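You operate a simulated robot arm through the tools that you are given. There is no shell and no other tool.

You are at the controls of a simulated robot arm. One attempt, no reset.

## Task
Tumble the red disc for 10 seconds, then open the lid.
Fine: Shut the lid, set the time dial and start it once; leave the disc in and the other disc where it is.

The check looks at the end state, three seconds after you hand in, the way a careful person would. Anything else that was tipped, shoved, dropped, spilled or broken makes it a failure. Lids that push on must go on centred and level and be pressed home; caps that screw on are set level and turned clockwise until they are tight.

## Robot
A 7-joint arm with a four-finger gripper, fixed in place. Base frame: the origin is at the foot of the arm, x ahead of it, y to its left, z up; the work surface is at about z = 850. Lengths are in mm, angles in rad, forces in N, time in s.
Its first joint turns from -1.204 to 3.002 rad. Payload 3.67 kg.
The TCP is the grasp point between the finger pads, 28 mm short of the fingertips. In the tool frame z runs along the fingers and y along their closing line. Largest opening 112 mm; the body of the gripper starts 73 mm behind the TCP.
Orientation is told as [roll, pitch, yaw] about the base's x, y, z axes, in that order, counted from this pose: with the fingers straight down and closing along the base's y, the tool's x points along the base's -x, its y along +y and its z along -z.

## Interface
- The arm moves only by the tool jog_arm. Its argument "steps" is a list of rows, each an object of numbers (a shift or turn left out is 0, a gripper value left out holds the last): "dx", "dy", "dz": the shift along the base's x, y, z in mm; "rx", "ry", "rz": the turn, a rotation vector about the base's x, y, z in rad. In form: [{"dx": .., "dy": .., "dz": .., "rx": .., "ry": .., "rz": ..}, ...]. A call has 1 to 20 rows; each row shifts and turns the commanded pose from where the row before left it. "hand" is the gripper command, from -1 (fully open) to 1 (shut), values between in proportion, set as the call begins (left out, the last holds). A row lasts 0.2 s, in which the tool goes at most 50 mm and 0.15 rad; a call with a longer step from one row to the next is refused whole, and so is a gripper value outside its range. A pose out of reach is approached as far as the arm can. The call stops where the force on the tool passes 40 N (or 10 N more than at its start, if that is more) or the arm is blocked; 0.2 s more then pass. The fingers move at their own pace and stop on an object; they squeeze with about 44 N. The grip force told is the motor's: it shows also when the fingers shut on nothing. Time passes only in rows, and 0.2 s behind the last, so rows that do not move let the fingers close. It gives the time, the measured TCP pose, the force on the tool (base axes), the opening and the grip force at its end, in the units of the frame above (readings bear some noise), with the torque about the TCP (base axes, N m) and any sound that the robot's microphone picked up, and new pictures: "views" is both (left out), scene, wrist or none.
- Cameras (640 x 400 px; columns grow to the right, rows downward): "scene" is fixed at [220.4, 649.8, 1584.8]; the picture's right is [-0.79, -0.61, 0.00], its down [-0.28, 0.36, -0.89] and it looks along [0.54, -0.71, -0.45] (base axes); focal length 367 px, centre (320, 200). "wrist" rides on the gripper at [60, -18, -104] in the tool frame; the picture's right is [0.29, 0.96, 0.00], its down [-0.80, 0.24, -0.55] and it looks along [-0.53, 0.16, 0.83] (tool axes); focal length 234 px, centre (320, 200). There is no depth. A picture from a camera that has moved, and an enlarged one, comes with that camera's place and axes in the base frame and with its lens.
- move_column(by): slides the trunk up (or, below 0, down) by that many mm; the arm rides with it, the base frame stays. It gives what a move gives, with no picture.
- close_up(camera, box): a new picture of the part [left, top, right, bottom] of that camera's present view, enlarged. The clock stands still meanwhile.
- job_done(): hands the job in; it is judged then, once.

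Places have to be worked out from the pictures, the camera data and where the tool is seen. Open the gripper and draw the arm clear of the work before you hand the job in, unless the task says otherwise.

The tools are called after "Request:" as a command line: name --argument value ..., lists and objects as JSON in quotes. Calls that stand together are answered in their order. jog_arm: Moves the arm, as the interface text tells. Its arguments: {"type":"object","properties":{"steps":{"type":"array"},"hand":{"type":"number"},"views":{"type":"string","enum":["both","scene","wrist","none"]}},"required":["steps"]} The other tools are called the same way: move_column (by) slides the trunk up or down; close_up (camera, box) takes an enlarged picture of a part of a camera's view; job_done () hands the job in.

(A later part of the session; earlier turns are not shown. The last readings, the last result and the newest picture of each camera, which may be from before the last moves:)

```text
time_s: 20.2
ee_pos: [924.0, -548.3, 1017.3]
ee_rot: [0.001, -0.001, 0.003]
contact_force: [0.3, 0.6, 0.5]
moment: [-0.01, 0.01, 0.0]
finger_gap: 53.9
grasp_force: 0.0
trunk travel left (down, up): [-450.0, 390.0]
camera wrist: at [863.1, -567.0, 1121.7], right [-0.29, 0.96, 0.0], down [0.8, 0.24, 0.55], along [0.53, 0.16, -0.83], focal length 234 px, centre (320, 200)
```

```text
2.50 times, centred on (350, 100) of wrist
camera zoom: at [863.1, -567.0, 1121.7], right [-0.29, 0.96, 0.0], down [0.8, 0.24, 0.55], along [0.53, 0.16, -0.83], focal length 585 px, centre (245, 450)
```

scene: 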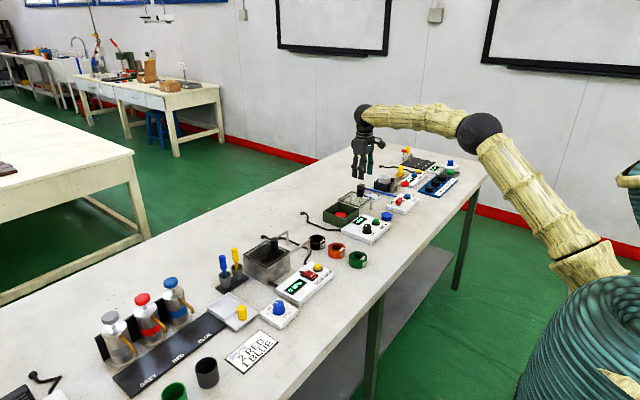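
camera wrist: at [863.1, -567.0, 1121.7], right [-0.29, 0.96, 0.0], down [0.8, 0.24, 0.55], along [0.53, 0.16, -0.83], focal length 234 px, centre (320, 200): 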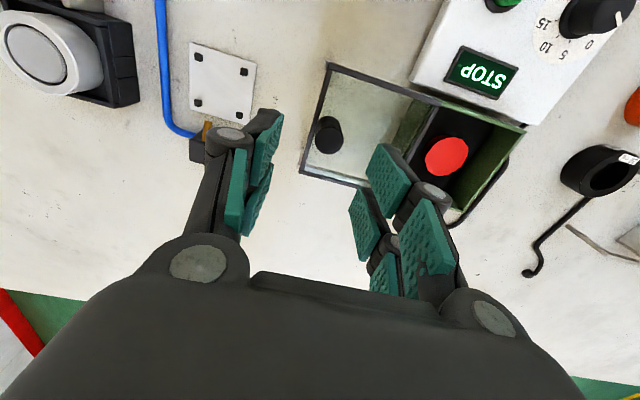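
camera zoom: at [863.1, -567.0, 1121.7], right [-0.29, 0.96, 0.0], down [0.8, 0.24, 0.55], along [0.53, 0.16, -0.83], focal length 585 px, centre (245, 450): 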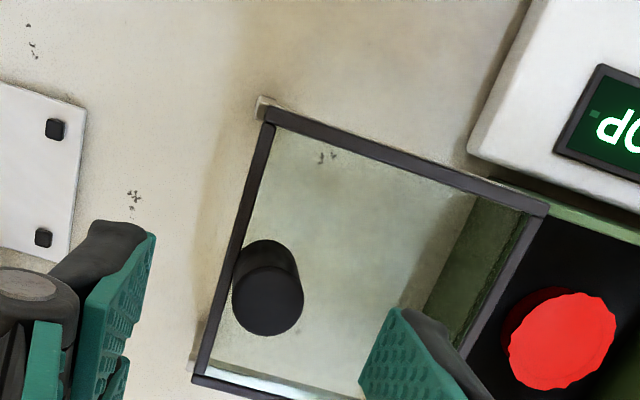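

Knob centre is [923.6, -540], about 23 mm wide, top z ≈ 935 on a lid at ≈ 898; the lid must slide about +99 mm in y to cover the box. I'll line up and lower around the knob with fingertips ~5 mm above the lid.

Request:
jog_arm --steps '[{"dy": 8}, {"dz": -30}, {"dz": -30}, {"dz": -20}, {"dz": -4}]'

Request:
close_up --camera "wrist" --box '[220, 60, 440, 240]'

```text
time_s: 21.4
ee_pos: [924.0, -540.6, 932.1]
ee_rot: [0.0, 0.001, 0.0]
contact_force: [-0.1, 0.2, 0.3]
moment: [-0.02, -0.05, 0.0]
finger_gap: 53.7
grasp_force: 0.1
trunk travel left (down, up): [-450.0, 390.0]
camera wrist: at [862.4, -558.6, 1037.2], right [-0.29, 0.96, 0.0], down [0.8, 0.24, 0.55], along [0.53, 0.16, -0.83], focal length 234 px, centre (320, 200)
```

scene: 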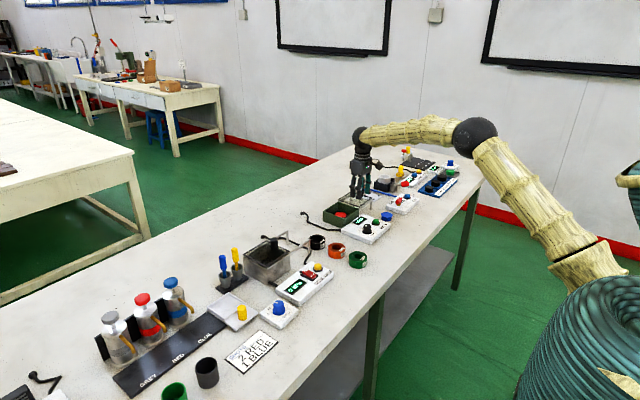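
wrist: 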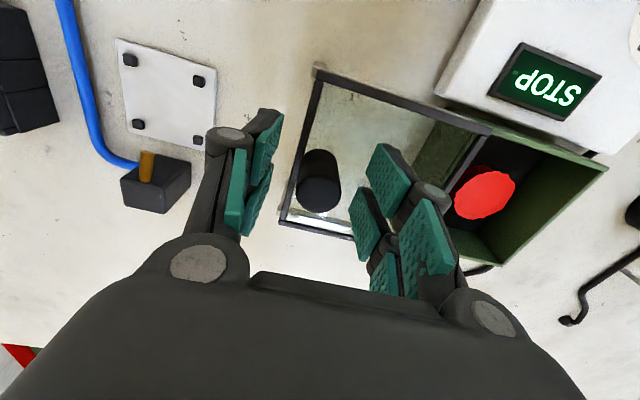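

```text
2.22 times, centred on (330, 150) of wrist
camera zoom: at [862.4, -558.6, 1037.2], right [-0.29, 0.96, 0.0], down [0.8, 0.24, 0.55], along [0.53, 0.16, -0.83], focal length 520 px, centre (298, 311)
```

zoom: 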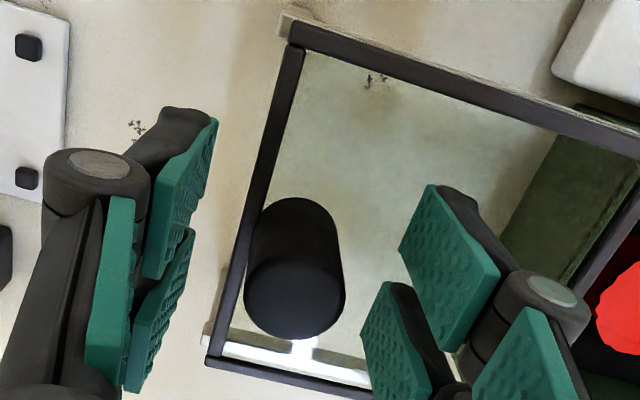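

The knob sits centred between the fingers ([922, -541]). I'll close on it.

Request:
jog_arm --steps '[{"dx": -1}, {}, {}]' --hand 1 --views "wrist"

```text
time_s: 22.2
ee_pos: [923.3, -541.4, 933.5]
ee_rot: [-0.001, 0.002, 0.001]
contact_force: [1.8, -0.7, -2.4]
moment: [-0.06, -0.54, -0.04]
finger_gap: 22.2
grasp_force: 44.2
trunk travel left (down, up): [-450.0, 390.0]
camera wrist: at [862.2, -558.9, 1036.8], right [-0.29, 0.96, 0.0], down [0.8, 0.24, 0.55], along [0.53, 0.16, -0.83], focal length 234 px, centre (320, 200)
```

wrist: 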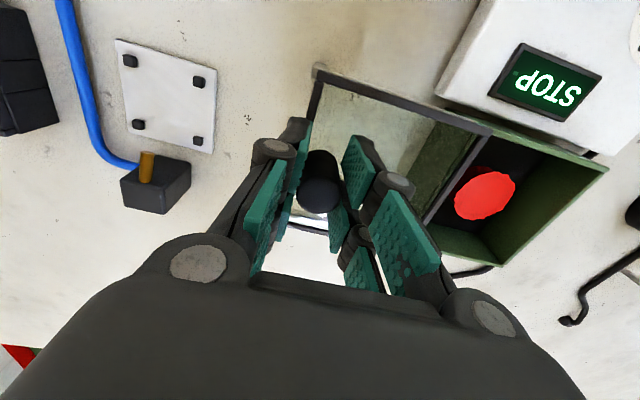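

The knob is gripped (22 mm). I'll slide the lid +y in small steps, watching the force.

Request:
jog_arm --steps '[{"dy": 5}, {"dy": 8}, {"dy": 8}, {"dy": 8}]'

```text
time_s: 23.2
ee_pos: [922.8, -511.1, 932.0]
ee_rot: [-0.001, 0.002, -0.001]
contact_force: [-2.7, 0.7, -2.9]
moment: [-0.1, -0.07, 0.0]
finger_gap: 22.6
grasp_force: 45.3
trunk travel left (down, up): [-450.0, 390.0]
camera wrist: at [862.5, -529.4, 1036.9], right [-0.29, 0.96, 0.0], down [0.8, 0.24, 0.55], along [0.53, 0.16, -0.83], focal length 234 px, centre (320, 200)
```

scene: 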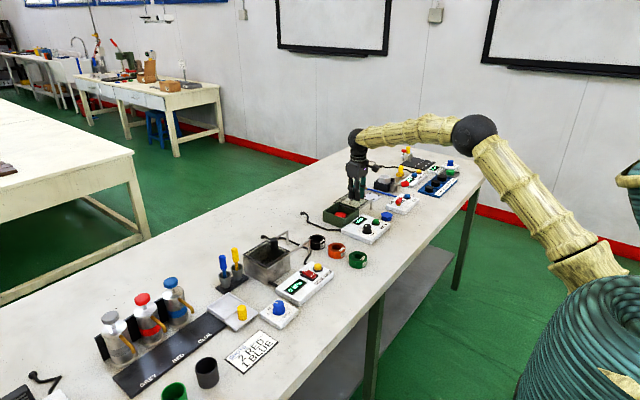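
wrist: 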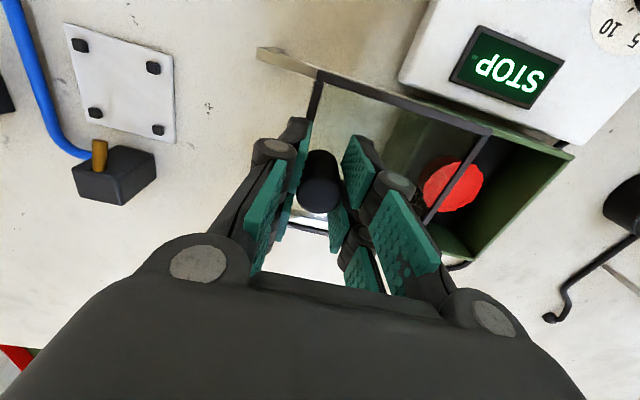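

The lid slides smoothly with hardly any force and is now partly over the box. I'll continue by about 60 mm.

Request:
jog_arm --steps '[{"dy": 10}, {"dy": 12}, {"dy": 12}, {"dy": 12}, {"dy": 10}, {"dy": 6}]'

```text
time_s: 24.6
ee_pos: [923.0, -450.4, 933.1]
ee_rot: [0.001, 0.004, 0.002]
contact_force: [-13.6, 0.7, -8.0]
moment: [-0.16, 0.26, -0.06]
finger_gap: 21.9
grasp_force: 44.8
trunk travel left (down, up): [-450.0, 390.0]
camera wrist: at [862.5, -468.1, 1036.9], right [-0.29, 0.96, 0.0], down [0.8, 0.24, 0.55], along [0.53, 0.16, -0.83], focal length 234 px, centre (320, 200)
```

scene: 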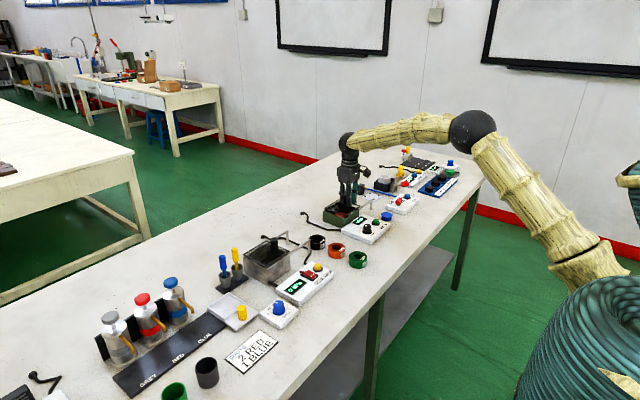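
wrist: 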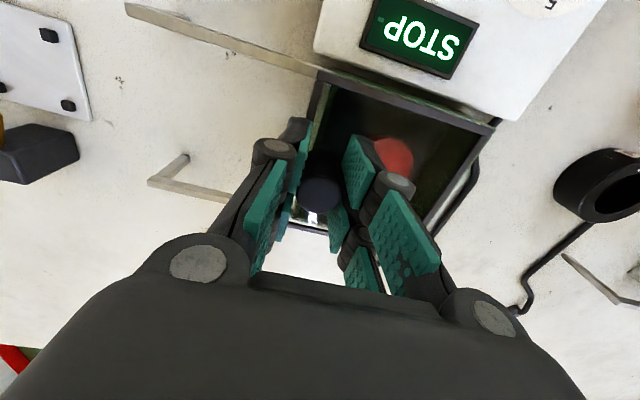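

Travel is 91 mm with a small sideways load building (-13.6 N in x). I'll ease the x/z load off a little and go on the last ~9 mm in small steps to find the closed position.

Request:
jog_arm --steps '[{"dx": -1.5, "dz": -1, "dy": 2}, {"dy": 2}, {"dy": 2}]'

Request:
close_up --camera "wrist" --box '[280, 40, 520, 250]'

Request:
close_up --camera "scene" --box '[318, 175, 398, 240]'

```text
time_s: 25.4
ee_pos: [922.9, -441.7, 932.7]
ee_rot: [0.001, -0.003, 0.002]
contact_force: [8.2, 1.0, 1.1]
moment: [0.0, 0.0, -0.02]
finger_gap: 22.2
grasp_force: 45.2
trunk travel left (down, up): [-450.0, 390.0]
camera wrist: at [862.3, -460.5, 1036.7], right [-0.29, 0.96, 0.0], down [0.8, 0.24, 0.56], along [0.53, 0.16, -0.83], focal length 234 px, centre (320, 200)
```

scene: 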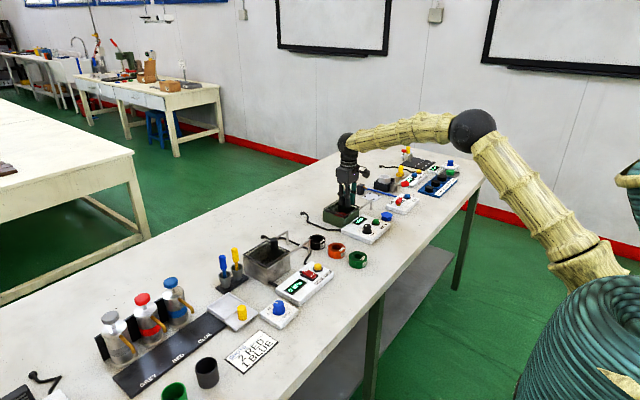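
wrist: 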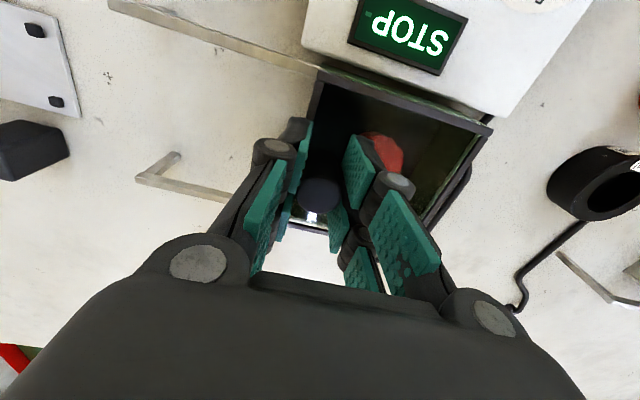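

```text
1.90 times, centred on (400, 145) of wrist
camera zoom: at [862.3, -460.5, 1036.7], right [-0.29, 0.96, 0.0], down [0.8, 0.24, 0.56], along [0.53, 0.16, -0.83], focal length 446 px, centre (168, 305)
```

zoom: 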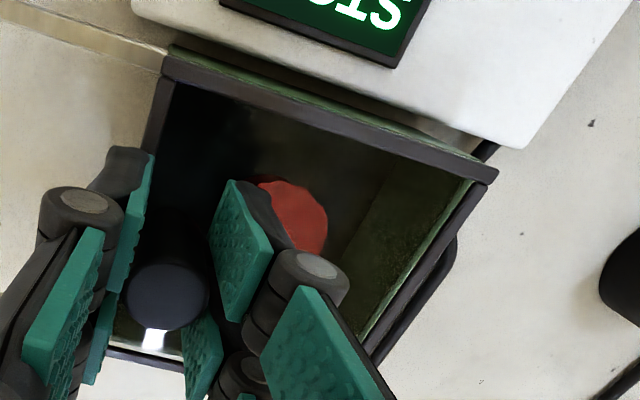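

```text
6.15 times, centred on (358, 208) of scene
camera zoom: at [220.4, 649.8, 1584.8], right [-0.79, -0.61, 0.0], down [-0.28, 0.36, -0.89], along [0.54, -0.71, -0.45], focal length 2260 px, centre (86, 154)
```

zoom: 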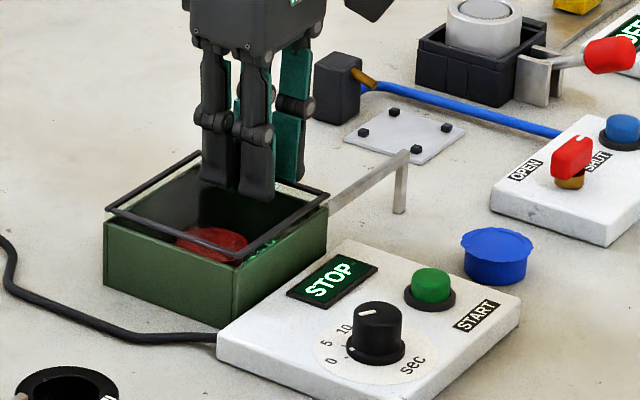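

The lid now covers the box (travel ≈ 100 mm). I'll push on gently 1 mm at a time to feel for an end stop.

Request:
jog_arm --steps '[{"dy": 1}, {"dy": 1}]' --views "none"

Request:
jog_arm --steps '[{"dy": 1}, {}]' --views "none"

```text
time_s: 26.0
ee_pos: [922.6, -442.2, 932.6]
ee_rot: [0.0, -0.002, 0.001]
contact_force: [17.1, 0.3, 2.2]
moment: [0.02, -1.35, 0.05]
finger_gap: 22.4
grasp_force: 44.5
trunk travel left (down, up): [-450.0, 390.0]
```

```text
time_s: 26.6
ee_pos: [923.7, -441.0, 932.9]
ee_rot: [0.001, -0.001, 0.0]
contact_force: [21.6, -1.5, 4.6]
moment: [0.01, -1.26, 0.01]
finger_gap: 22.2
grasp_force: 44.8
trunk travel left (down, up): [-450.0, 390.0]
```

Force in x is building because my x correction was too much; y seems to have stopped near -441. I'll take the x shift back and see the readings settle.

Request:
jog_arm --steps '[{"dx": 1.2}, {}]' --views "none"

Request:
jog_arm --steps '[{}, {}]' --views "wrist"

```text
time_s: 27.2
ee_pos: [922.8, -440.9, 932.5]
ee_rot: [0.001, 0.002, -0.001]
contact_force: [12.8, 0.4, 5.7]
moment: [0.07, -0.42, -0.03]
finger_gap: 22.3
grasp_force: 44.9
trunk travel left (down, up): [-450.0, 390.0]
```

```text
time_s: 27.8
ee_pos: [922.0, -440.2, 933.3]
ee_rot: [0.001, 0.0, 0.001]
contact_force: [10.6, 0.3, 6.1]
moment: [-0.01, 0.1, 0.02]
finger_gap: 22.2
grasp_force: 45.3
trunk travel left (down, up): [-450.0, 390.0]
camera wrist: at [862.6, -458.9, 1036.9], right [-0.29, 0.96, 0.0], down [0.8, 0.24, 0.55], along [0.53, 0.16, -0.83], focal length 234 px, centre (320, 200)
```

wrist: 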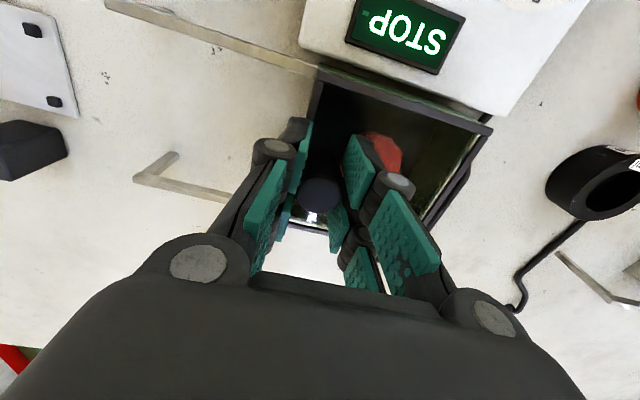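

I'll confirm the stop with 2 mm more in y and watch both the force and the position.

Request:
jog_arm --steps '[{"dy": 1.5}, {"dy": 1.5}, {}]'

Request:
close_up --camera "wrist" --box '[280, 40, 520, 250]'

Request:
close_up --camera "scene" --box '[318, 185, 378, 230]'

```text
time_s: 28.6
ee_pos: [923.2, -440.9, 932.9]
ee_rot: [0.0, 0.0, -0.002]
contact_force: [7.7, -22.6, 7.0]
moment: [-0.66, -0.09, -0.23]
finger_gap: 22.0
grasp_force: 45.2
trunk travel left (down, up): [-450.0, 390.0]
camera wrist: at [862.5, -458.7, 1036.8], right [-0.29, 0.96, 0.0], down [0.8, 0.24, 0.55], along [0.53, 0.16, -0.83], focal length 234 px, centre (320, 200)
```

scene: 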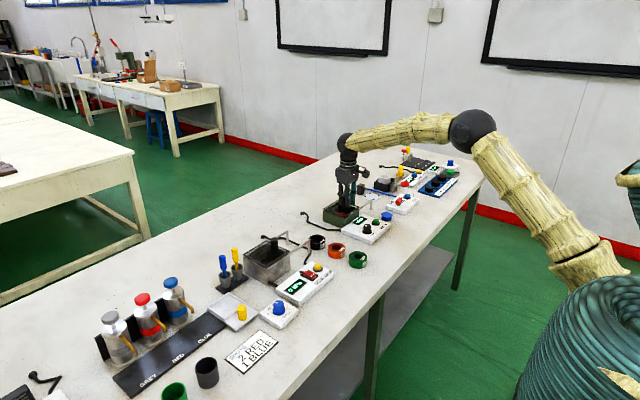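
wrist: 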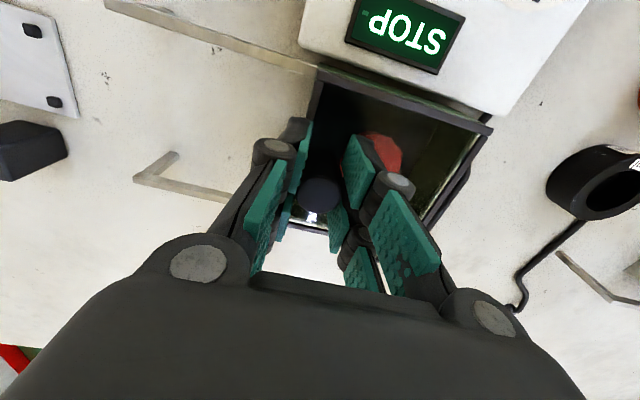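

```text
1.90 times, centred on (400, 145) of wrist
camera zoom: at [862.5, -458.7, 1036.8], right [-0.29, 0.96, 0.0], down [0.8, 0.24, 0.55], along [0.53, 0.16, -0.83], focal length 446 px, centre (168, 305)
```

zoom: 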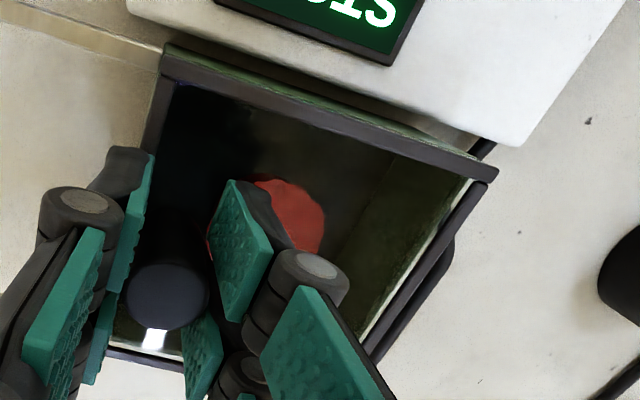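

```text
8.89 times, centred on (348, 208) of scene
camera zoom: at [220.4, 649.8, 1584.8], right [-0.79, -0.61, 0.0], down [-0.28, 0.36, -0.89], along [0.54, -0.71, -0.45], focal length 3264 px, centre (71, 133)
```

zoom: 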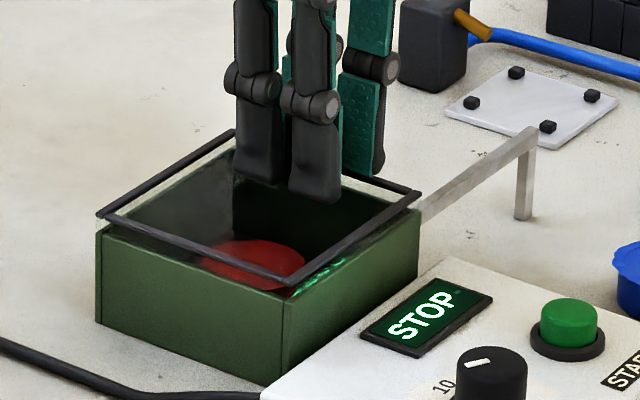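

The y force rose to -22.6 N with no motion, so the lid is against its stop: shut. I'll relax the push, open the fingers, and rise.

Request:
jog_arm --steps '[{"dy": -2}, {"dy": -2}]' --views "none"

Request:
jog_arm --steps '[{}, {}, {}]' --hand 0.1 --views "none"

Request:
jog_arm --steps '[{"dz": 20}, {"dz": 35}, {"dz": 40}]'

```text
time_s: 29.2
ee_pos: [923.1, -440.4, 933.8]
ee_rot: [0.002, -0.001, 0.0]
contact_force: [-0.6, -10.1, 4.5]
moment: [-0.32, -0.48, -0.06]
finger_gap: 22.1
grasp_force: 45.1
trunk travel left (down, up): [-450.0, 390.0]
```

```text
time_s: 30.0
ee_pos: [923.6, -441.8, 933.4]
ee_rot: [-0.001, 0.001, 0.0]
contact_force: [0.9, 0.0, -0.3]
moment: [0.04, 0.03, 0.0]
finger_gap: 50.2
grasp_force: 0.0
trunk travel left (down, up): [-450.0, 390.0]
```

```text
time_s: 30.8
ee_pos: [922.8, -441.3, 1028.6]
ee_rot: [0.0, -0.001, 0.0]
contact_force: [0.2, 0.0, 0.3]
moment: [0.02, 0.02, 0.03]
finger_gap: 50.6
grasp_force: 0.1
trunk travel left (down, up): [-450.0, 390.0]
camera wrist: at [862.1, -459.2, 1134.0], right [-0.29, 0.96, 0.0], down [0.8, 0.24, 0.55], along [0.53, 0.16, -0.83], focal length 234 px, centre (320, 200)
```

scene: 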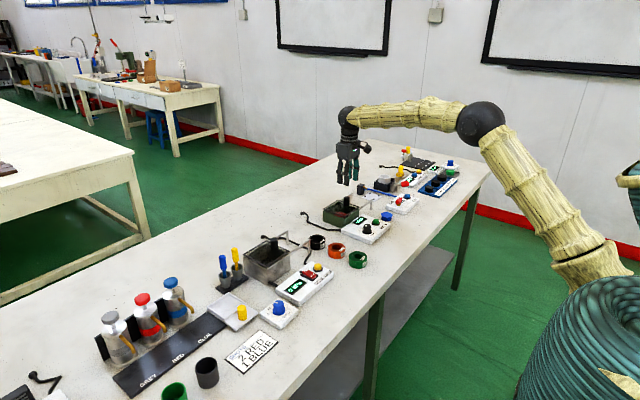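
wrist: 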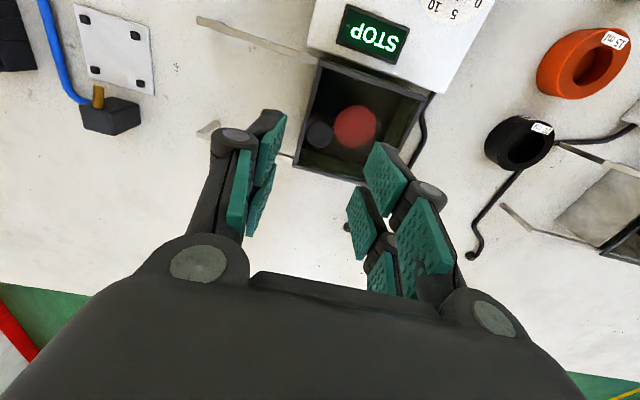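

The lid is shut with the disc under it. Now I'll move back to look at the dial and START button from near.

Request:
jog_arm --steps '[{"dx": -44, "dy": 5}, {"dx": -44, "dy": 5}, {"dx": -44, "dy": 5}, {"dx": -44, "dy": 5}, {}]' --views "wrist"

Request:
close_up --camera "wrist" --box '[240, 80, 440, 230]'

Request:
close_up --camera "scene" --box '[340, 205, 400, 250]'

```text
time_s: 32.0
ee_pos: [747.8, -421.8, 1028.9]
ee_rot: [-0.001, -0.002, 0.0]
contact_force: [-0.2, -0.5, -0.6]
moment: [-0.01, 0.0, 0.01]
finger_gap: 50.2
grasp_force: 0.1
trunk travel left (down, up): [-450.0, 390.0]
camera wrist: at [687.2, -440.2, 1132.9], right [-0.29, 0.96, 0.0], down [0.8, 0.24, 0.55], along [0.53, 0.16, -0.83], focal length 234 px, centre (320, 200)
```

wrist: 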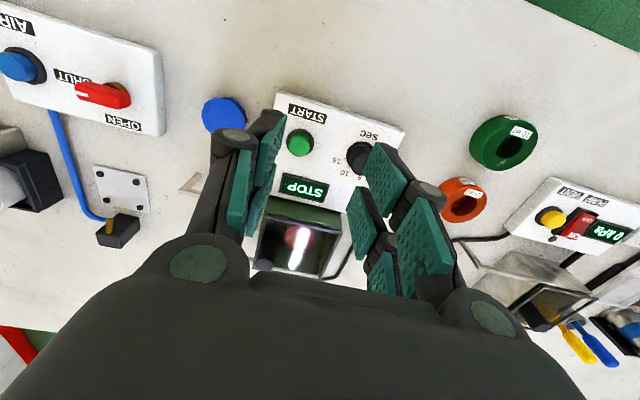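

```text
2.67 times, centred on (340, 155) of wrist
camera zoom: at [687.2, -440.2, 1132.9], right [-0.29, 0.96, 0.0], down [0.8, 0.24, 0.55], along [0.53, 0.16, -0.83], focal length 624 px, centre (267, 320)
```

zoom: 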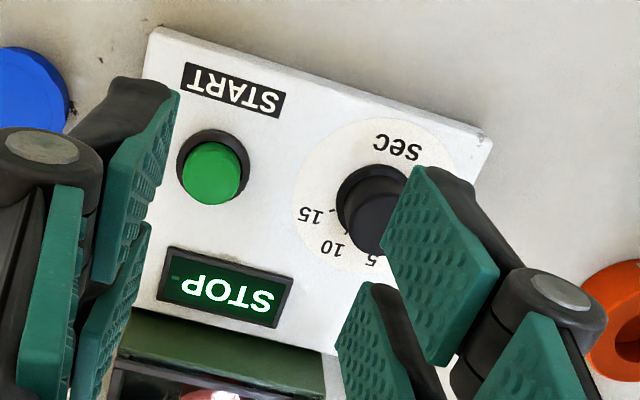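

```text
8.89 times, centred on (370, 228) of scene
camera zoom: at [220.4, 649.8, 1584.8], right [-0.79, -0.61, 0.0], down [-0.28, 0.36, -0.89], along [0.54, -0.71, -0.45], focal length 3264 px, centre (-124, -44)
```

zoom: 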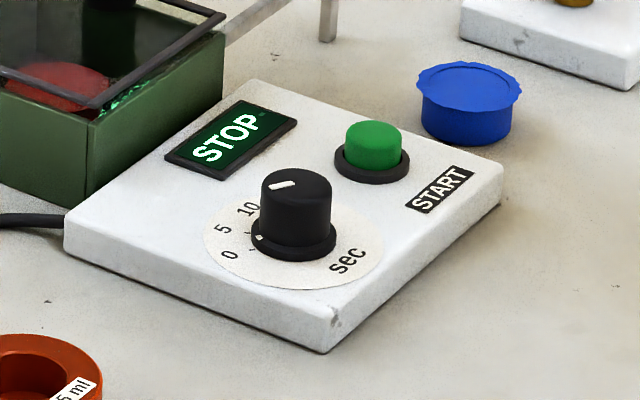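

The lid reads shut and the display still shows STOP. The dial is partly behind a finger, so I'll shift the camera to see its pointer and scale squarely.

Request:
jog_arm --steps '[{"dx": -15, "dy": 30}, {"dx": -15, "dy": 30}, {}]' --views "wrist"

Request:
close_up --camera "wrist" --box '[220, 90, 380, 210]'

```text
time_s: 32.8
ee_pos: [717.4, -364.1, 1029.8]
ee_rot: [0.0, -0.001, 0.0]
contact_force: [0.0, 0.0, -0.4]
moment: [0.01, 0.0, 0.0]
finger_gap: 50.4
grasp_force: 0.1
trunk travel left (down, up): [-450.0, 390.0]
camera wrist: at [656.4, -381.7, 1133.2], right [-0.29, 0.96, 0.0], down [0.8, 0.24, 0.55], along [0.53, 0.16, -0.83], focal length 234 px, centre (320, 200)
```

wrist: 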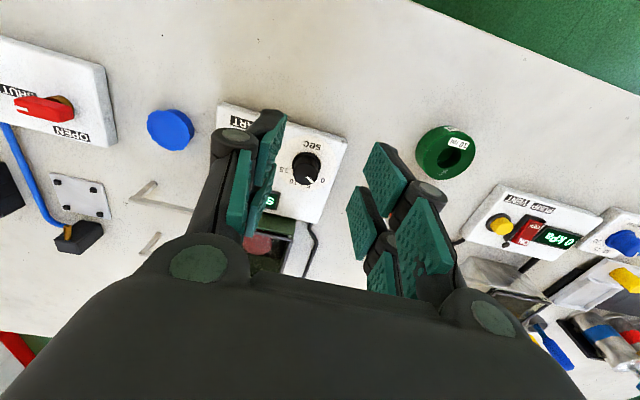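

```text
3.33 times, centred on (300, 150) of wrist
camera zoom: at [656.4, -381.7, 1133.2], right [-0.29, 0.96, 0.0], down [0.8, 0.24, 0.55], along [0.53, 0.16, -0.83], focal length 781 px, centre (387, 367)
```

zoom: 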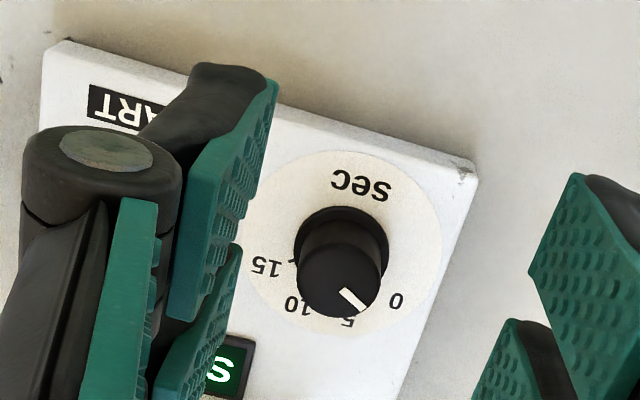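

The dial centre works out at [775, -362.5] with the pointer at 0 (≈ +58° in base), 10 at ≈ -21°: a clockwise turn of about 78°. I'll move over the knob, pre-turn the wrist +0.66 rad and open to ~60 mm so that the turn stays within easy wrist range.

Request:
jog_arm --steps '[{"dx": 20, "dy": 1, "rz": 0.132}, {"dx": 20, "dy": 0.5, "rz": 0.132}, {"dx": 17.5, "rz": 0.132}, {"rz": 0.132}, {"rz": 0.132}, {}]' --hand -0.07

Request:
close_up --camera "wrist" --box '[220, 20, 420, 180]'

```text
time_s: 34.2
ee_pos: [772.8, -361.5, 1028.5]
ee_rot: [-0.001, 0.001, 0.66]
contact_force: [0.3, 0.1, 1.1]
moment: [-0.01, -0.02, -0.02]
finger_gap: 60.0
grasp_force: 0.1
trunk travel left (down, up): [-450.0, 390.0]
camera wrist: at [736.8, -411.6, 1132.0], right [-0.82, 0.58, 0.0], down [0.48, 0.68, 0.55], along [0.32, 0.45, -0.83], focal length 234 px, centre (320, 200)
```

scene: 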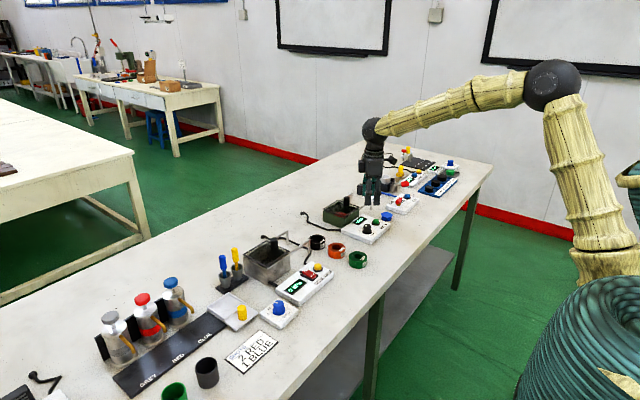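
wrist: 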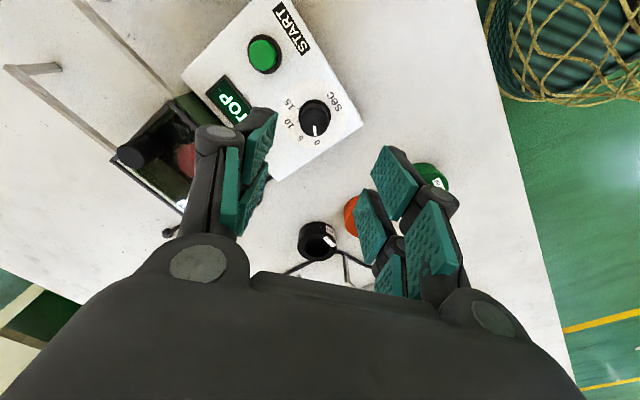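

```text
2.50 times, centred on (320, 100) of wrist
camera zoom: at [736.8, -411.6, 1132.0], right [-0.82, 0.58, 0.0], down [0.48, 0.68, 0.55], along [0.32, 0.45, -0.83], focal length 585 px, centre (320, 450)
```

zoom: 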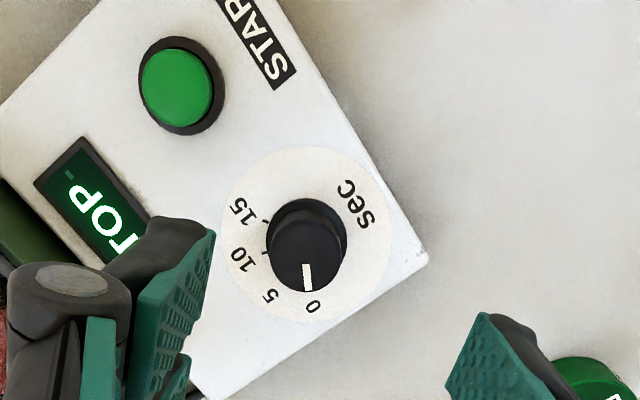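

The pointer is at 0 (≈ 59°) with 10 at ≈ -18°, confirming about 40° per 5 s (clockwise). I'll shift +2, -1.6 mm, lower 60 mm and recheck the centring.

Request:
jog_arm --steps '[{"dx": 2, "dy": -1.6, "dz": -20}, {"dz": -20}, {"dz": -20}, {}]' --views "wrist"

Request:
close_up --camera "wrist" --box '[220, 50, 420, 210]'

Request:
close_up --camera "scene" --box '[340, 170, 410, 245]'

```text
time_s: 35.2
ee_pos: [774.9, -361.7, 966.8]
ee_rot: [0.001, -0.001, 0.66]
contact_force: [-0.1, 0.1, -0.6]
moment: [0.03, 0.02, -0.01]
finger_gap: 59.8
grasp_force: 0.0
trunk travel left (down, up): [-450.0, 390.0]
camera wrist: at [738.2, -412.4, 1072.3], right [-0.81, 0.58, 0.0], down [0.48, 0.68, 0.55], along [0.32, 0.45, -0.83], focal length 234 px, centre (320, 200)
```

wrist: 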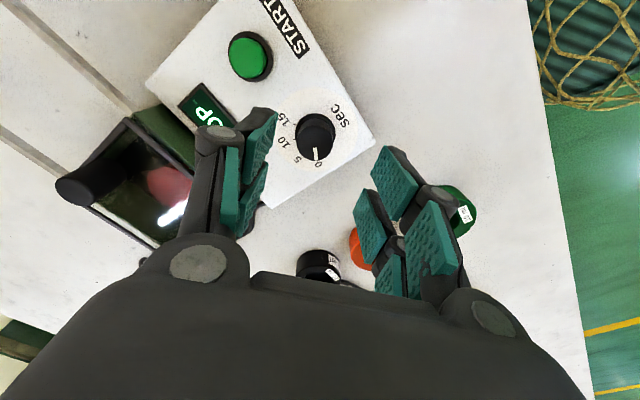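

```text
2.50 times, centred on (320, 130) of wrist
camera zoom: at [738.2, -412.4, 1072.3], right [-0.81, 0.58, 0.0], down [0.48, 0.68, 0.55], along [0.32, 0.45, -0.83], focal length 585 px, centre (320, 375)
```

zoom: 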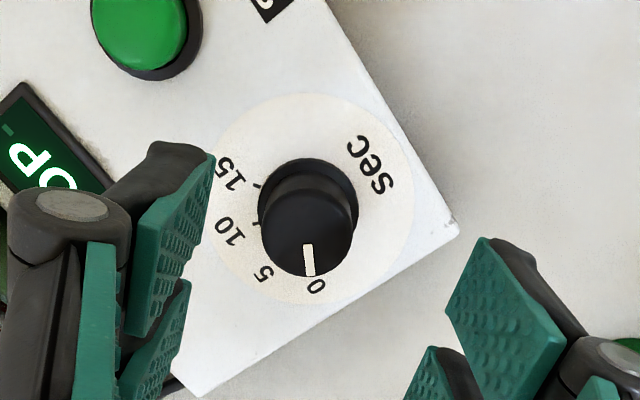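

```text
5.33 times, centred on (375, 208) of scene
camera zoom: at [220.4, 649.8, 1584.8], right [-0.79, -0.61, 0.0], down [-0.28, 0.36, -0.89], along [0.54, -0.71, -0.45], focal length 1958 px, centre (27, 160)
```

zoom: 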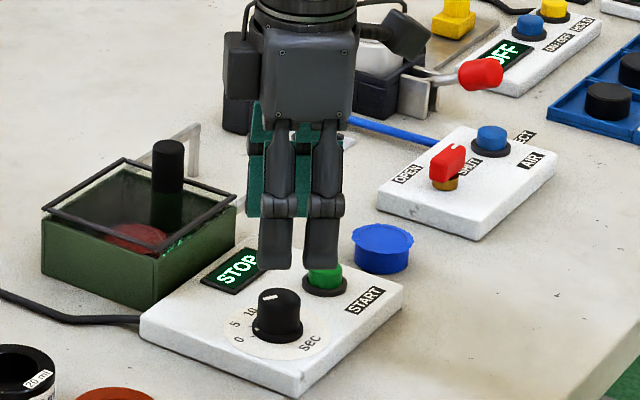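

The knob top centre lies about (+2.6, -2.5) mm from the TCP. I'll correct that and lower to z ≈ 914 (fingertips ≈ 886, above the knob's skirt).

Request:
jog_arm --steps '[{"dx": 2.6, "dy": -2.5, "dz": -15}, {"dz": -15}, {"dz": -12}, {"dz": -6}, {"dz": -4}, {}]' --views "wrist"

Request:
close_up --camera "wrist" --box '[220, 80, 420, 240]'

Request:
close_up --camera "scene" --box '[340, 170, 410, 245]'

```text
time_s: 36.6
ee_pos: [778.7, -366.6, 914.5]
ee_rot: [-0.001, 0.0, 0.661]
contact_force: [-0.8, 0.7, -0.3]
moment: [0.01, 0.0, 0.0]
finger_gap: 59.7
grasp_force: 0.0
trunk travel left (down, up): [-450.0, 390.0]
camera wrist: at [741.2, -416.1, 1018.8], right [-0.81, 0.58, 0.0], down [0.48, 0.68, 0.55], along [0.32, 0.45, -0.83], focal length 234 px, centre (320, 200)
```

wrist: 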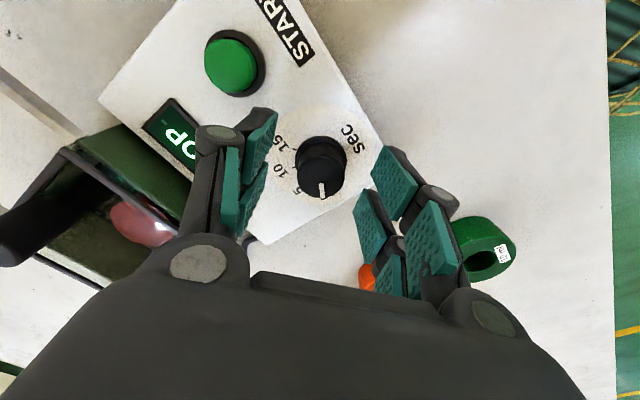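

```text
2.50 times, centred on (320, 160) of wrist
camera zoom: at [741.2, -416.1, 1018.8], right [-0.81, 0.58, 0.0], down [0.48, 0.68, 0.55], along [0.32, 0.45, -0.83], focal length 585 px, centre (320, 300)
```

zoom: 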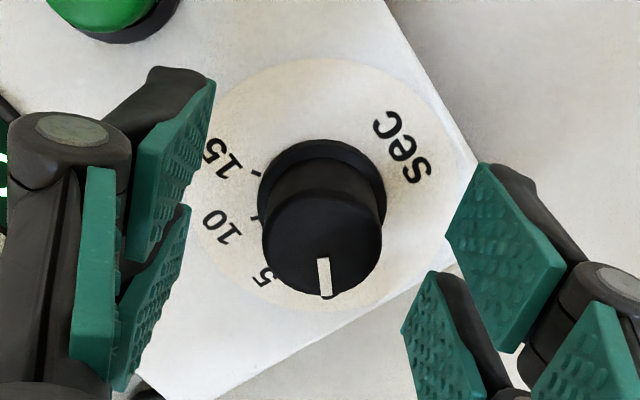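

```text
5.33 times, centred on (375, 208) of scene
camera zoom: at [220.4, 649.8, 1584.8], right [-0.79, -0.61, 0.0], down [-0.28, 0.36, -0.89], along [0.54, -0.71, -0.45], focal length 1958 px, centre (27, 160)
```

zoom: 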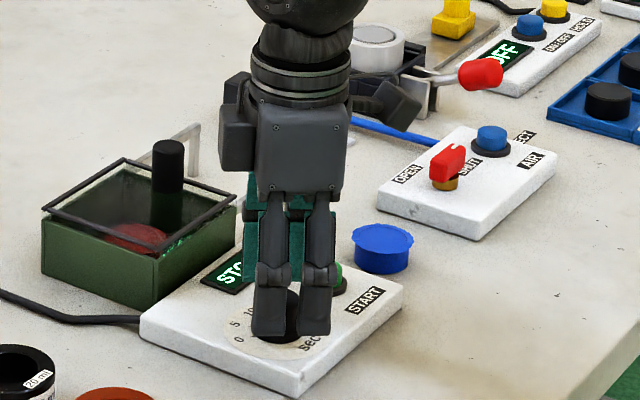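

The knob is centred on the closing line within a millimetre or so. I'll trim by (-1.2, -0.9) mm and close on it.

Request:
jog_arm --steps '[{"dx": -1.2, "dy": -0.9}, {}, {}]' --hand 1 --views "wrist"

Request:
close_up --camera "wrist" --box '[220, 80, 420, 240]'

```text
time_s: 37.4
ee_pos: [777.6, -364.7, 914.6]
ee_rot: [0.002, -0.002, 0.658]
contact_force: [-6.0, 10.3, -4.8]
moment: [0.36, 0.09, 0.05]
finger_gap: 28.2
grasp_force: 45.0
trunk travel left (down, up): [-450.0, 390.0]
camera wrist: at [739.8, -415.6, 1018.7], right [-0.81, 0.58, 0.0], down [0.48, 0.68, 0.55], along [0.32, 0.45, -0.83], focal length 234 px, centre (320, 200)
```

wrist: 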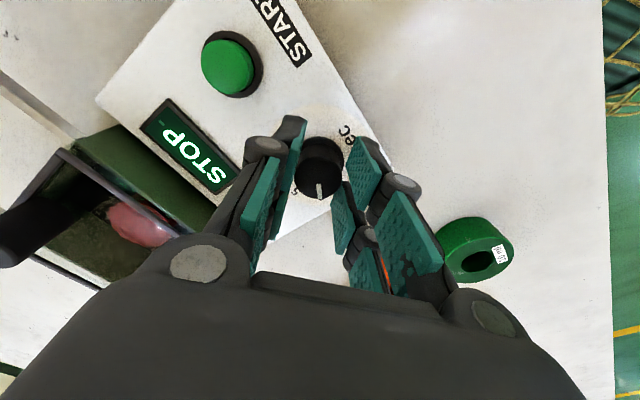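

```text
2.50 times, centred on (320, 160) of wrist
camera zoom: at [739.8, -415.6, 1018.7], right [-0.81, 0.58, 0.0], down [0.48, 0.68, 0.55], along [0.32, 0.45, -0.83], focal length 585 px, centre (320, 300)
```

zoom: 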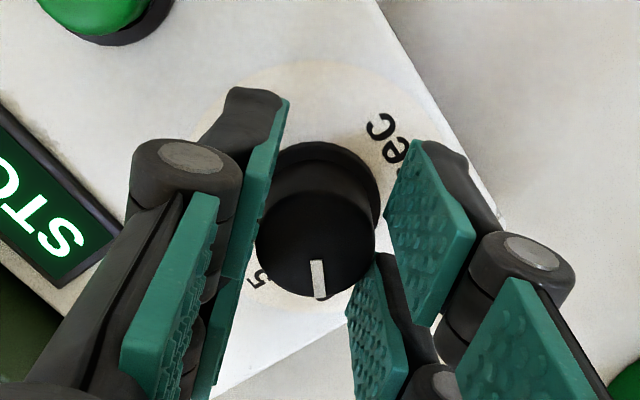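

Gripped at 28 mm with about 12 N side load along the closing line; I'll relieve it with a small shift and begin turning clockwise by 0.7 rad.

Request:
jog_arm --steps '[{"dx": -1.1, "dy": 1.5}, {}, {"rz": -0.07}, {"rz": -0.1}, {"rz": -0.1}, {"rz": -0.1}, {"rz": -0.1}, {"rz": -0.1}, {"rz": -0.1}, {}]' --views "wrist"

Request:
close_up --camera "wrist" --box '[220, 80, 420, 240]'

Request:
close_up --camera "scene" --box '[345, 190, 405, 245]'

```text
time_s: 39.6
ee_pos: [776.1, -362.9, 914.8]
ee_rot: [-0.001, 0.004, -0.01]
contact_force: [-24.1, 19.8, -22.7]
moment: [0.48, 0.84, 0.06]
finger_gap: 28.5
grasp_force: 44.9
trunk travel left (down, up): [-450.0, 390.0]
camera wrist: at [715.2, -379.4, 1018.9], right [-0.28, 0.96, 0.0], down [0.8, 0.23, 0.55], along [0.53, 0.15, -0.83], focal length 234 px, centre (320, 200)
```

wrist: 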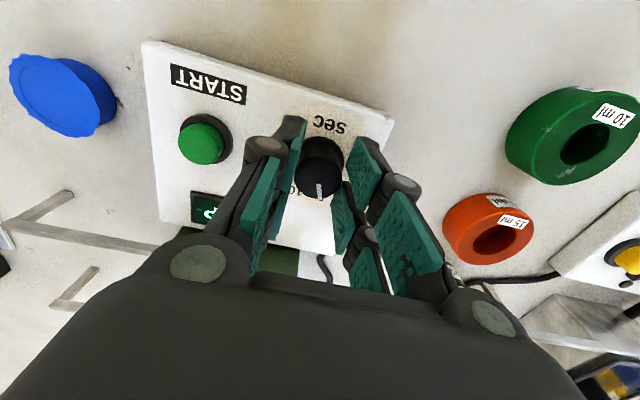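

```text
2.50 times, centred on (320, 160) of wrist
camera zoom: at [715.2, -379.4, 1018.9], right [-0.28, 0.96, 0.0], down [0.8, 0.23, 0.55], along [0.53, 0.15, -0.83], focal length 585 px, centre (320, 300)
```

zoom: 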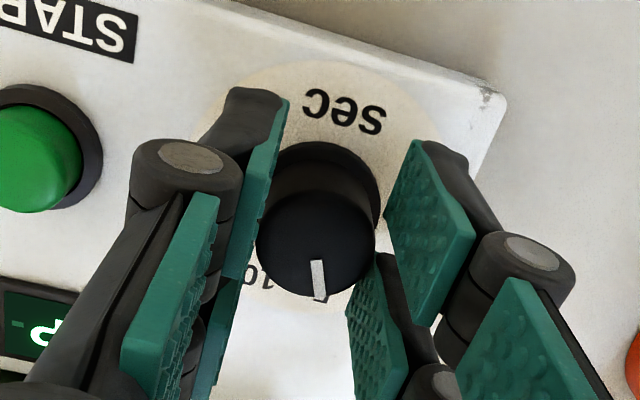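

```text
7.27 times, centred on (375, 218) of scene
camera zoom: at [220.4, 649.8, 1584.8], right [-0.79, -0.61, 0.0], down [-0.28, 0.36, -0.89], along [0.54, -0.71, -0.45], focal length 2670 px, centre (-80, 73)
```

zoom: 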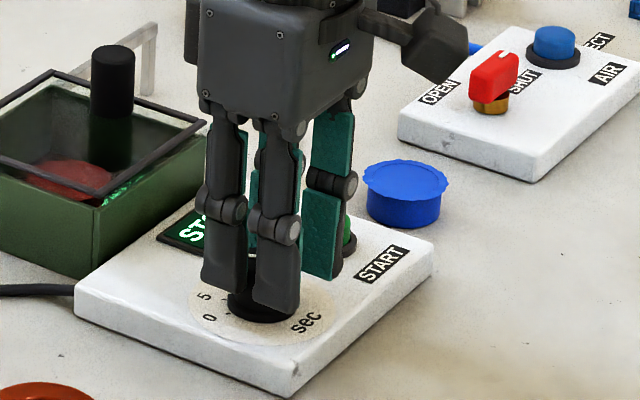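

The knob turned with the grip (pointer now near 5), but side forces have built up. I'll relax toward the knob (dx -1.5, dy +1, dz -1) and read again.

Request:
jog_arm --steps '[{"dx": -1.2, "dy": 1, "dz": -1}, {}]' --views "none"

```text
time_s: 40.2
ee_pos: [774.9, -361.4, 915.3]
ee_rot: [0.0, 0.0, -0.011]
contact_force: [-13.7, 13.4, -16.9]
moment: [0.33, 0.52, 0.05]
finger_gap: 28.5
grasp_force: 45.4
trunk travel left (down, up): [-450.0, 390.0]
```

That halves the load; I'll take out the rest.

Request:
jog_arm --steps '[{"dx": -1.4, "dy": 1.6, "dz": -2}, {}]' --views "none"

```text
time_s: 40.8
ee_pos: [776.0, -362.1, 915.0]
ee_rot: [-0.001, -0.005, -0.009]
contact_force: [6.5, -1.9, 7.2]
moment: [-0.06, 0.06, -0.03]
finger_gap: 28.2
grasp_force: 44.8
trunk travel left (down, up): [-450.0, 390.0]
```

Loads are now small. I'll turn another -0.36 rad and check.

Request:
jog_arm --steps '[{"rz": -0.09}, {"rz": -0.09}, {"rz": -0.09}, {"rz": -0.09}, {}]' --views "wrist"

Request:
close_up --camera "wrist" --box '[220, 80, 420, 240]'

```text
time_s: 41.9
ee_pos: [775.5, -361.0, 914.5]
ee_rot: [0.001, -0.005, -0.369]
contact_force: [5.7, 2.9, 2.4]
moment: [0.27, 0.28, 0.02]
finger_gap: 28.7
grasp_force: 45.1
trunk travel left (down, up): [-450.0, 390.0]
stopped in row 5: the force on the tool passed its limit at 41 N (the readings are from after the stop); the commanded pose is now the measured one
camera wrist: at [712.0, -355.4, 1018.3], right [0.08, 1.0, 0.0], down [0.83, -0.07, 0.56], along [0.56, -0.04, -0.83], focal length 234 px, centre (320, 200)
```

wrist: 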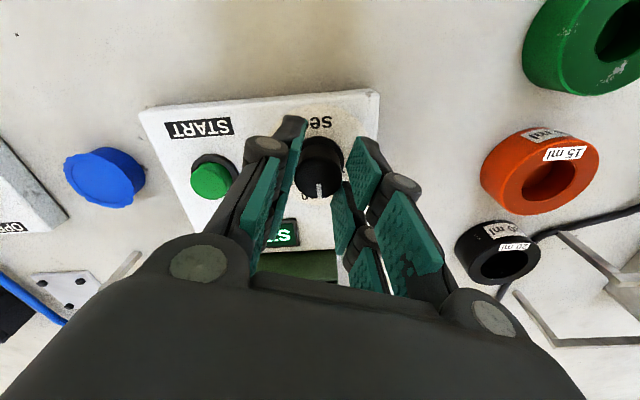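

```text
2.50 times, centred on (320, 160) of wrist
camera zoom: at [712.0, -355.4, 1018.3], right [0.08, 1.0, 0.0], down [0.83, -0.07, 0.56], along [0.56, -0.04, -0.83], focal length 585 px, centre (320, 300)
```

zoom: 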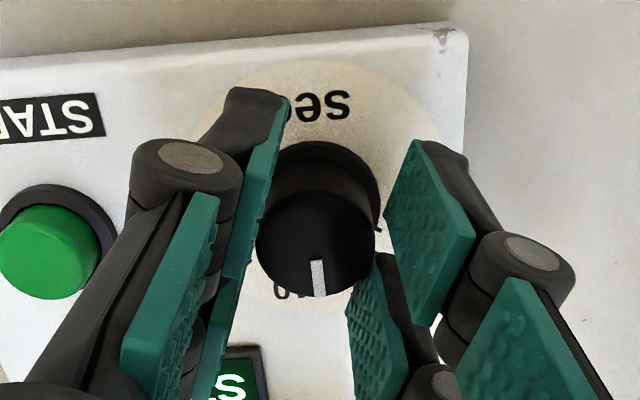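

The force limit stopped it at about yaw -0.37 (pointer now near 7.5, ≈ +1°); the knob is still well held and the load has dropped. I'll turn on slowly by -0.2 rad in small steps.

Request:
jog_arm --steps '[{"rz": -0.04}, {"rz": -0.04}, {"rz": -0.04}, {"rz": -0.04}, {"rz": -0.04}]' --views "none"

```text
time_s: 43.1
ee_pos: [775.9, -359.5, 914.3]
ee_rot: [-0.002, -0.005, -0.569]
contact_force: [13.9, 8.3, 8.5]
moment: [0.06, -0.3, 0.07]
finger_gap: 28.2
grasp_force: 44.9
trunk travel left (down, up): [-450.0, 390.0]
```

Moderate load again; I'll relieve it and turn -0.13 rad more, to about yaw -0.70.

Request:
jog_arm --steps '[{"dx": 1.2, "dy": 0.8, "dz": 0.8}, {"rz": -0.045}, {"rz": -0.045}, {"rz": -0.045}, {}]' --views "wrist"

Request:
close_up --camera "wrist" --box '[220, 80, 420, 240]'

```text
time_s: 44.3
ee_pos: [776.3, -359.2, 915.1]
ee_rot: [0.0, -0.005, -0.707]
contact_force: [8.4, 6.0, 0.3]
moment: [0.07, -0.24, 0.05]
finger_gap: 28.4
grasp_force: 44.9
trunk travel left (down, up): [-450.0, 390.0]
camera wrist: at [718.1, -333.6, 1018.4], right [0.4, 0.92, 0.0], down [0.76, -0.33, 0.56], along [0.51, -0.23, -0.83], focal length 234 px, centre (320, 200)
```

wrist: 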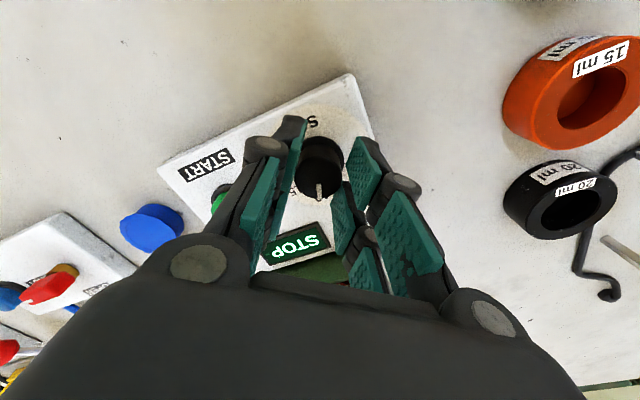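

```text
2.50 times, centred on (320, 160) of wrist
camera zoom: at [718.1, -333.6, 1018.4], right [0.4, 0.92, 0.0], down [0.76, -0.33, 0.56], along [0.51, -0.23, -0.83], focal length 585 px, centre (320, 300)
```

zoom: 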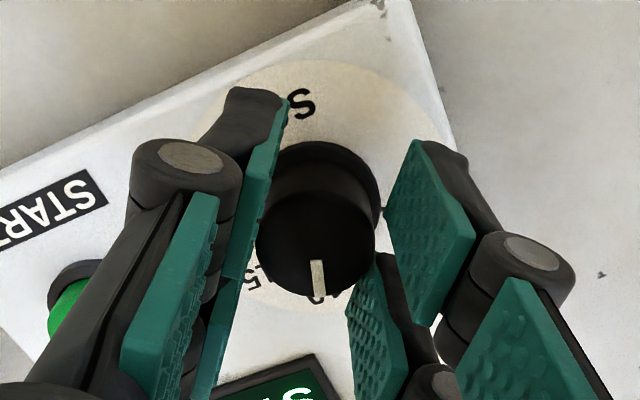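

The total turn is 1.37 rad (78°), so the pointer should be close to 10. I'll release the knob, rise and inspect it.

Request:
jog_arm --steps '[{}, {}, {}]' --hand -0.07 --views "none"

Request:
jog_arm --steps '[{"dz": 15}, {"dz": 25}, {"dz": 40}, {"dz": 30}, {}]'

Request:
close_up --camera "wrist" --box '[240, 40, 400, 160]'

Request:
close_up --camera "scene" --box '[345, 205, 395, 245]'

```text
time_s: 45.1
ee_pos: [775.5, -358.8, 915.8]
ee_rot: [0.0, -0.005, -0.709]
contact_force: [-0.1, -0.1, 0.7]
moment: [-0.02, -0.05, 0.02]
finger_gap: 60.1
grasp_force: 0.0
trunk travel left (down, up): [-450.0, 390.0]
```

```text
time_s: 46.3
ee_pos: [775.5, -359.8, 1025.7]
ee_rot: [-0.001, -0.005, -0.707]
contact_force: [0.3, 0.9, 0.7]
moment: [0.01, 0.01, 0.02]
finger_gap: 60.0
grasp_force: 0.1
trunk travel left (down, up): [-450.0, 390.0]
camera wrist: at [717.0, -334.7, 1129.3], right [0.4, 0.92, 0.0], down [0.76, -0.33, 0.56], along [0.51, -0.22, -0.83], focal length 234 px, centre (320, 200)
```

scene: 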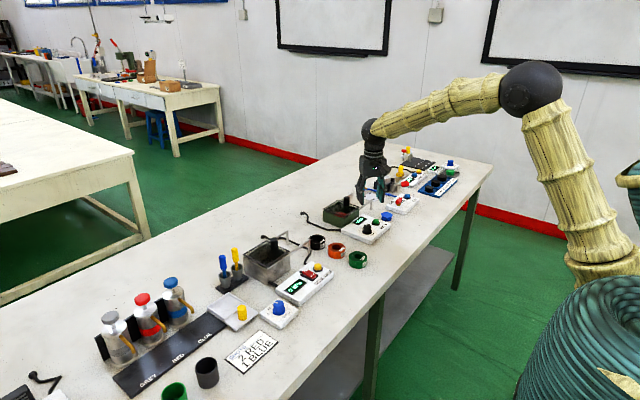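
wrist: 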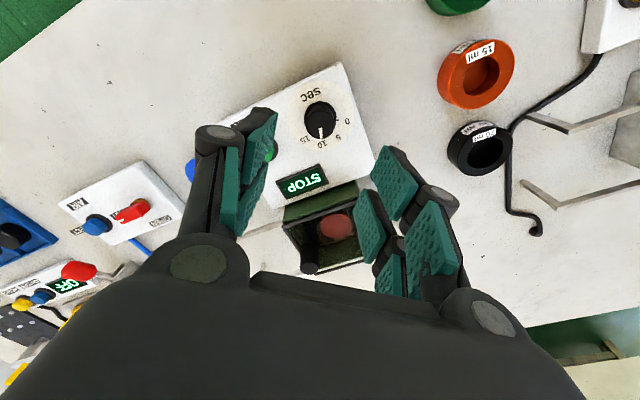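

```text
3.33 times, centred on (320, 100) of wrist
camera zoom: at [717.0, -334.7, 1129.3], right [0.4, 0.92, 0.0], down [0.76, -0.33, 0.56], along [0.51, -0.22, -0.83], focal length 781 px, centre (320, 533)
```

zoom: 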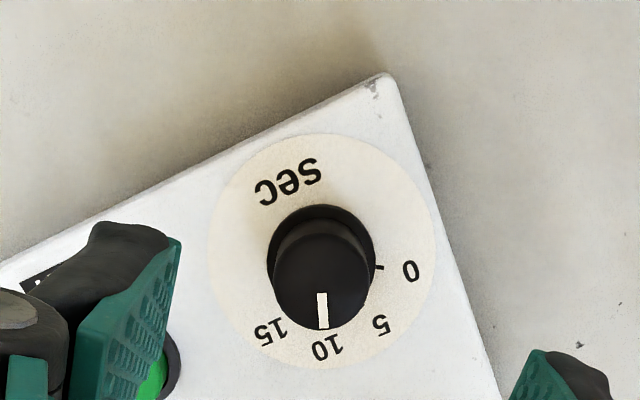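

```text
10.00 times, centred on (370, 225) of scene
camera zoom: at [220.4, 649.8, 1584.8], right [-0.79, -0.61, 0.0], down [-0.28, 0.36, -0.89], along [0.54, -0.71, -0.45], focal length 3672 px, centre (-180, -50)
```

zoom: 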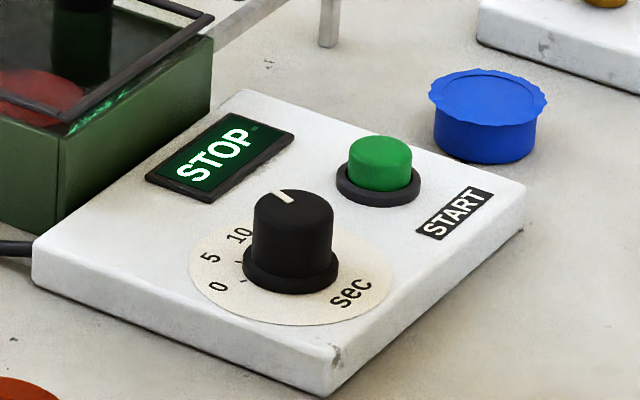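

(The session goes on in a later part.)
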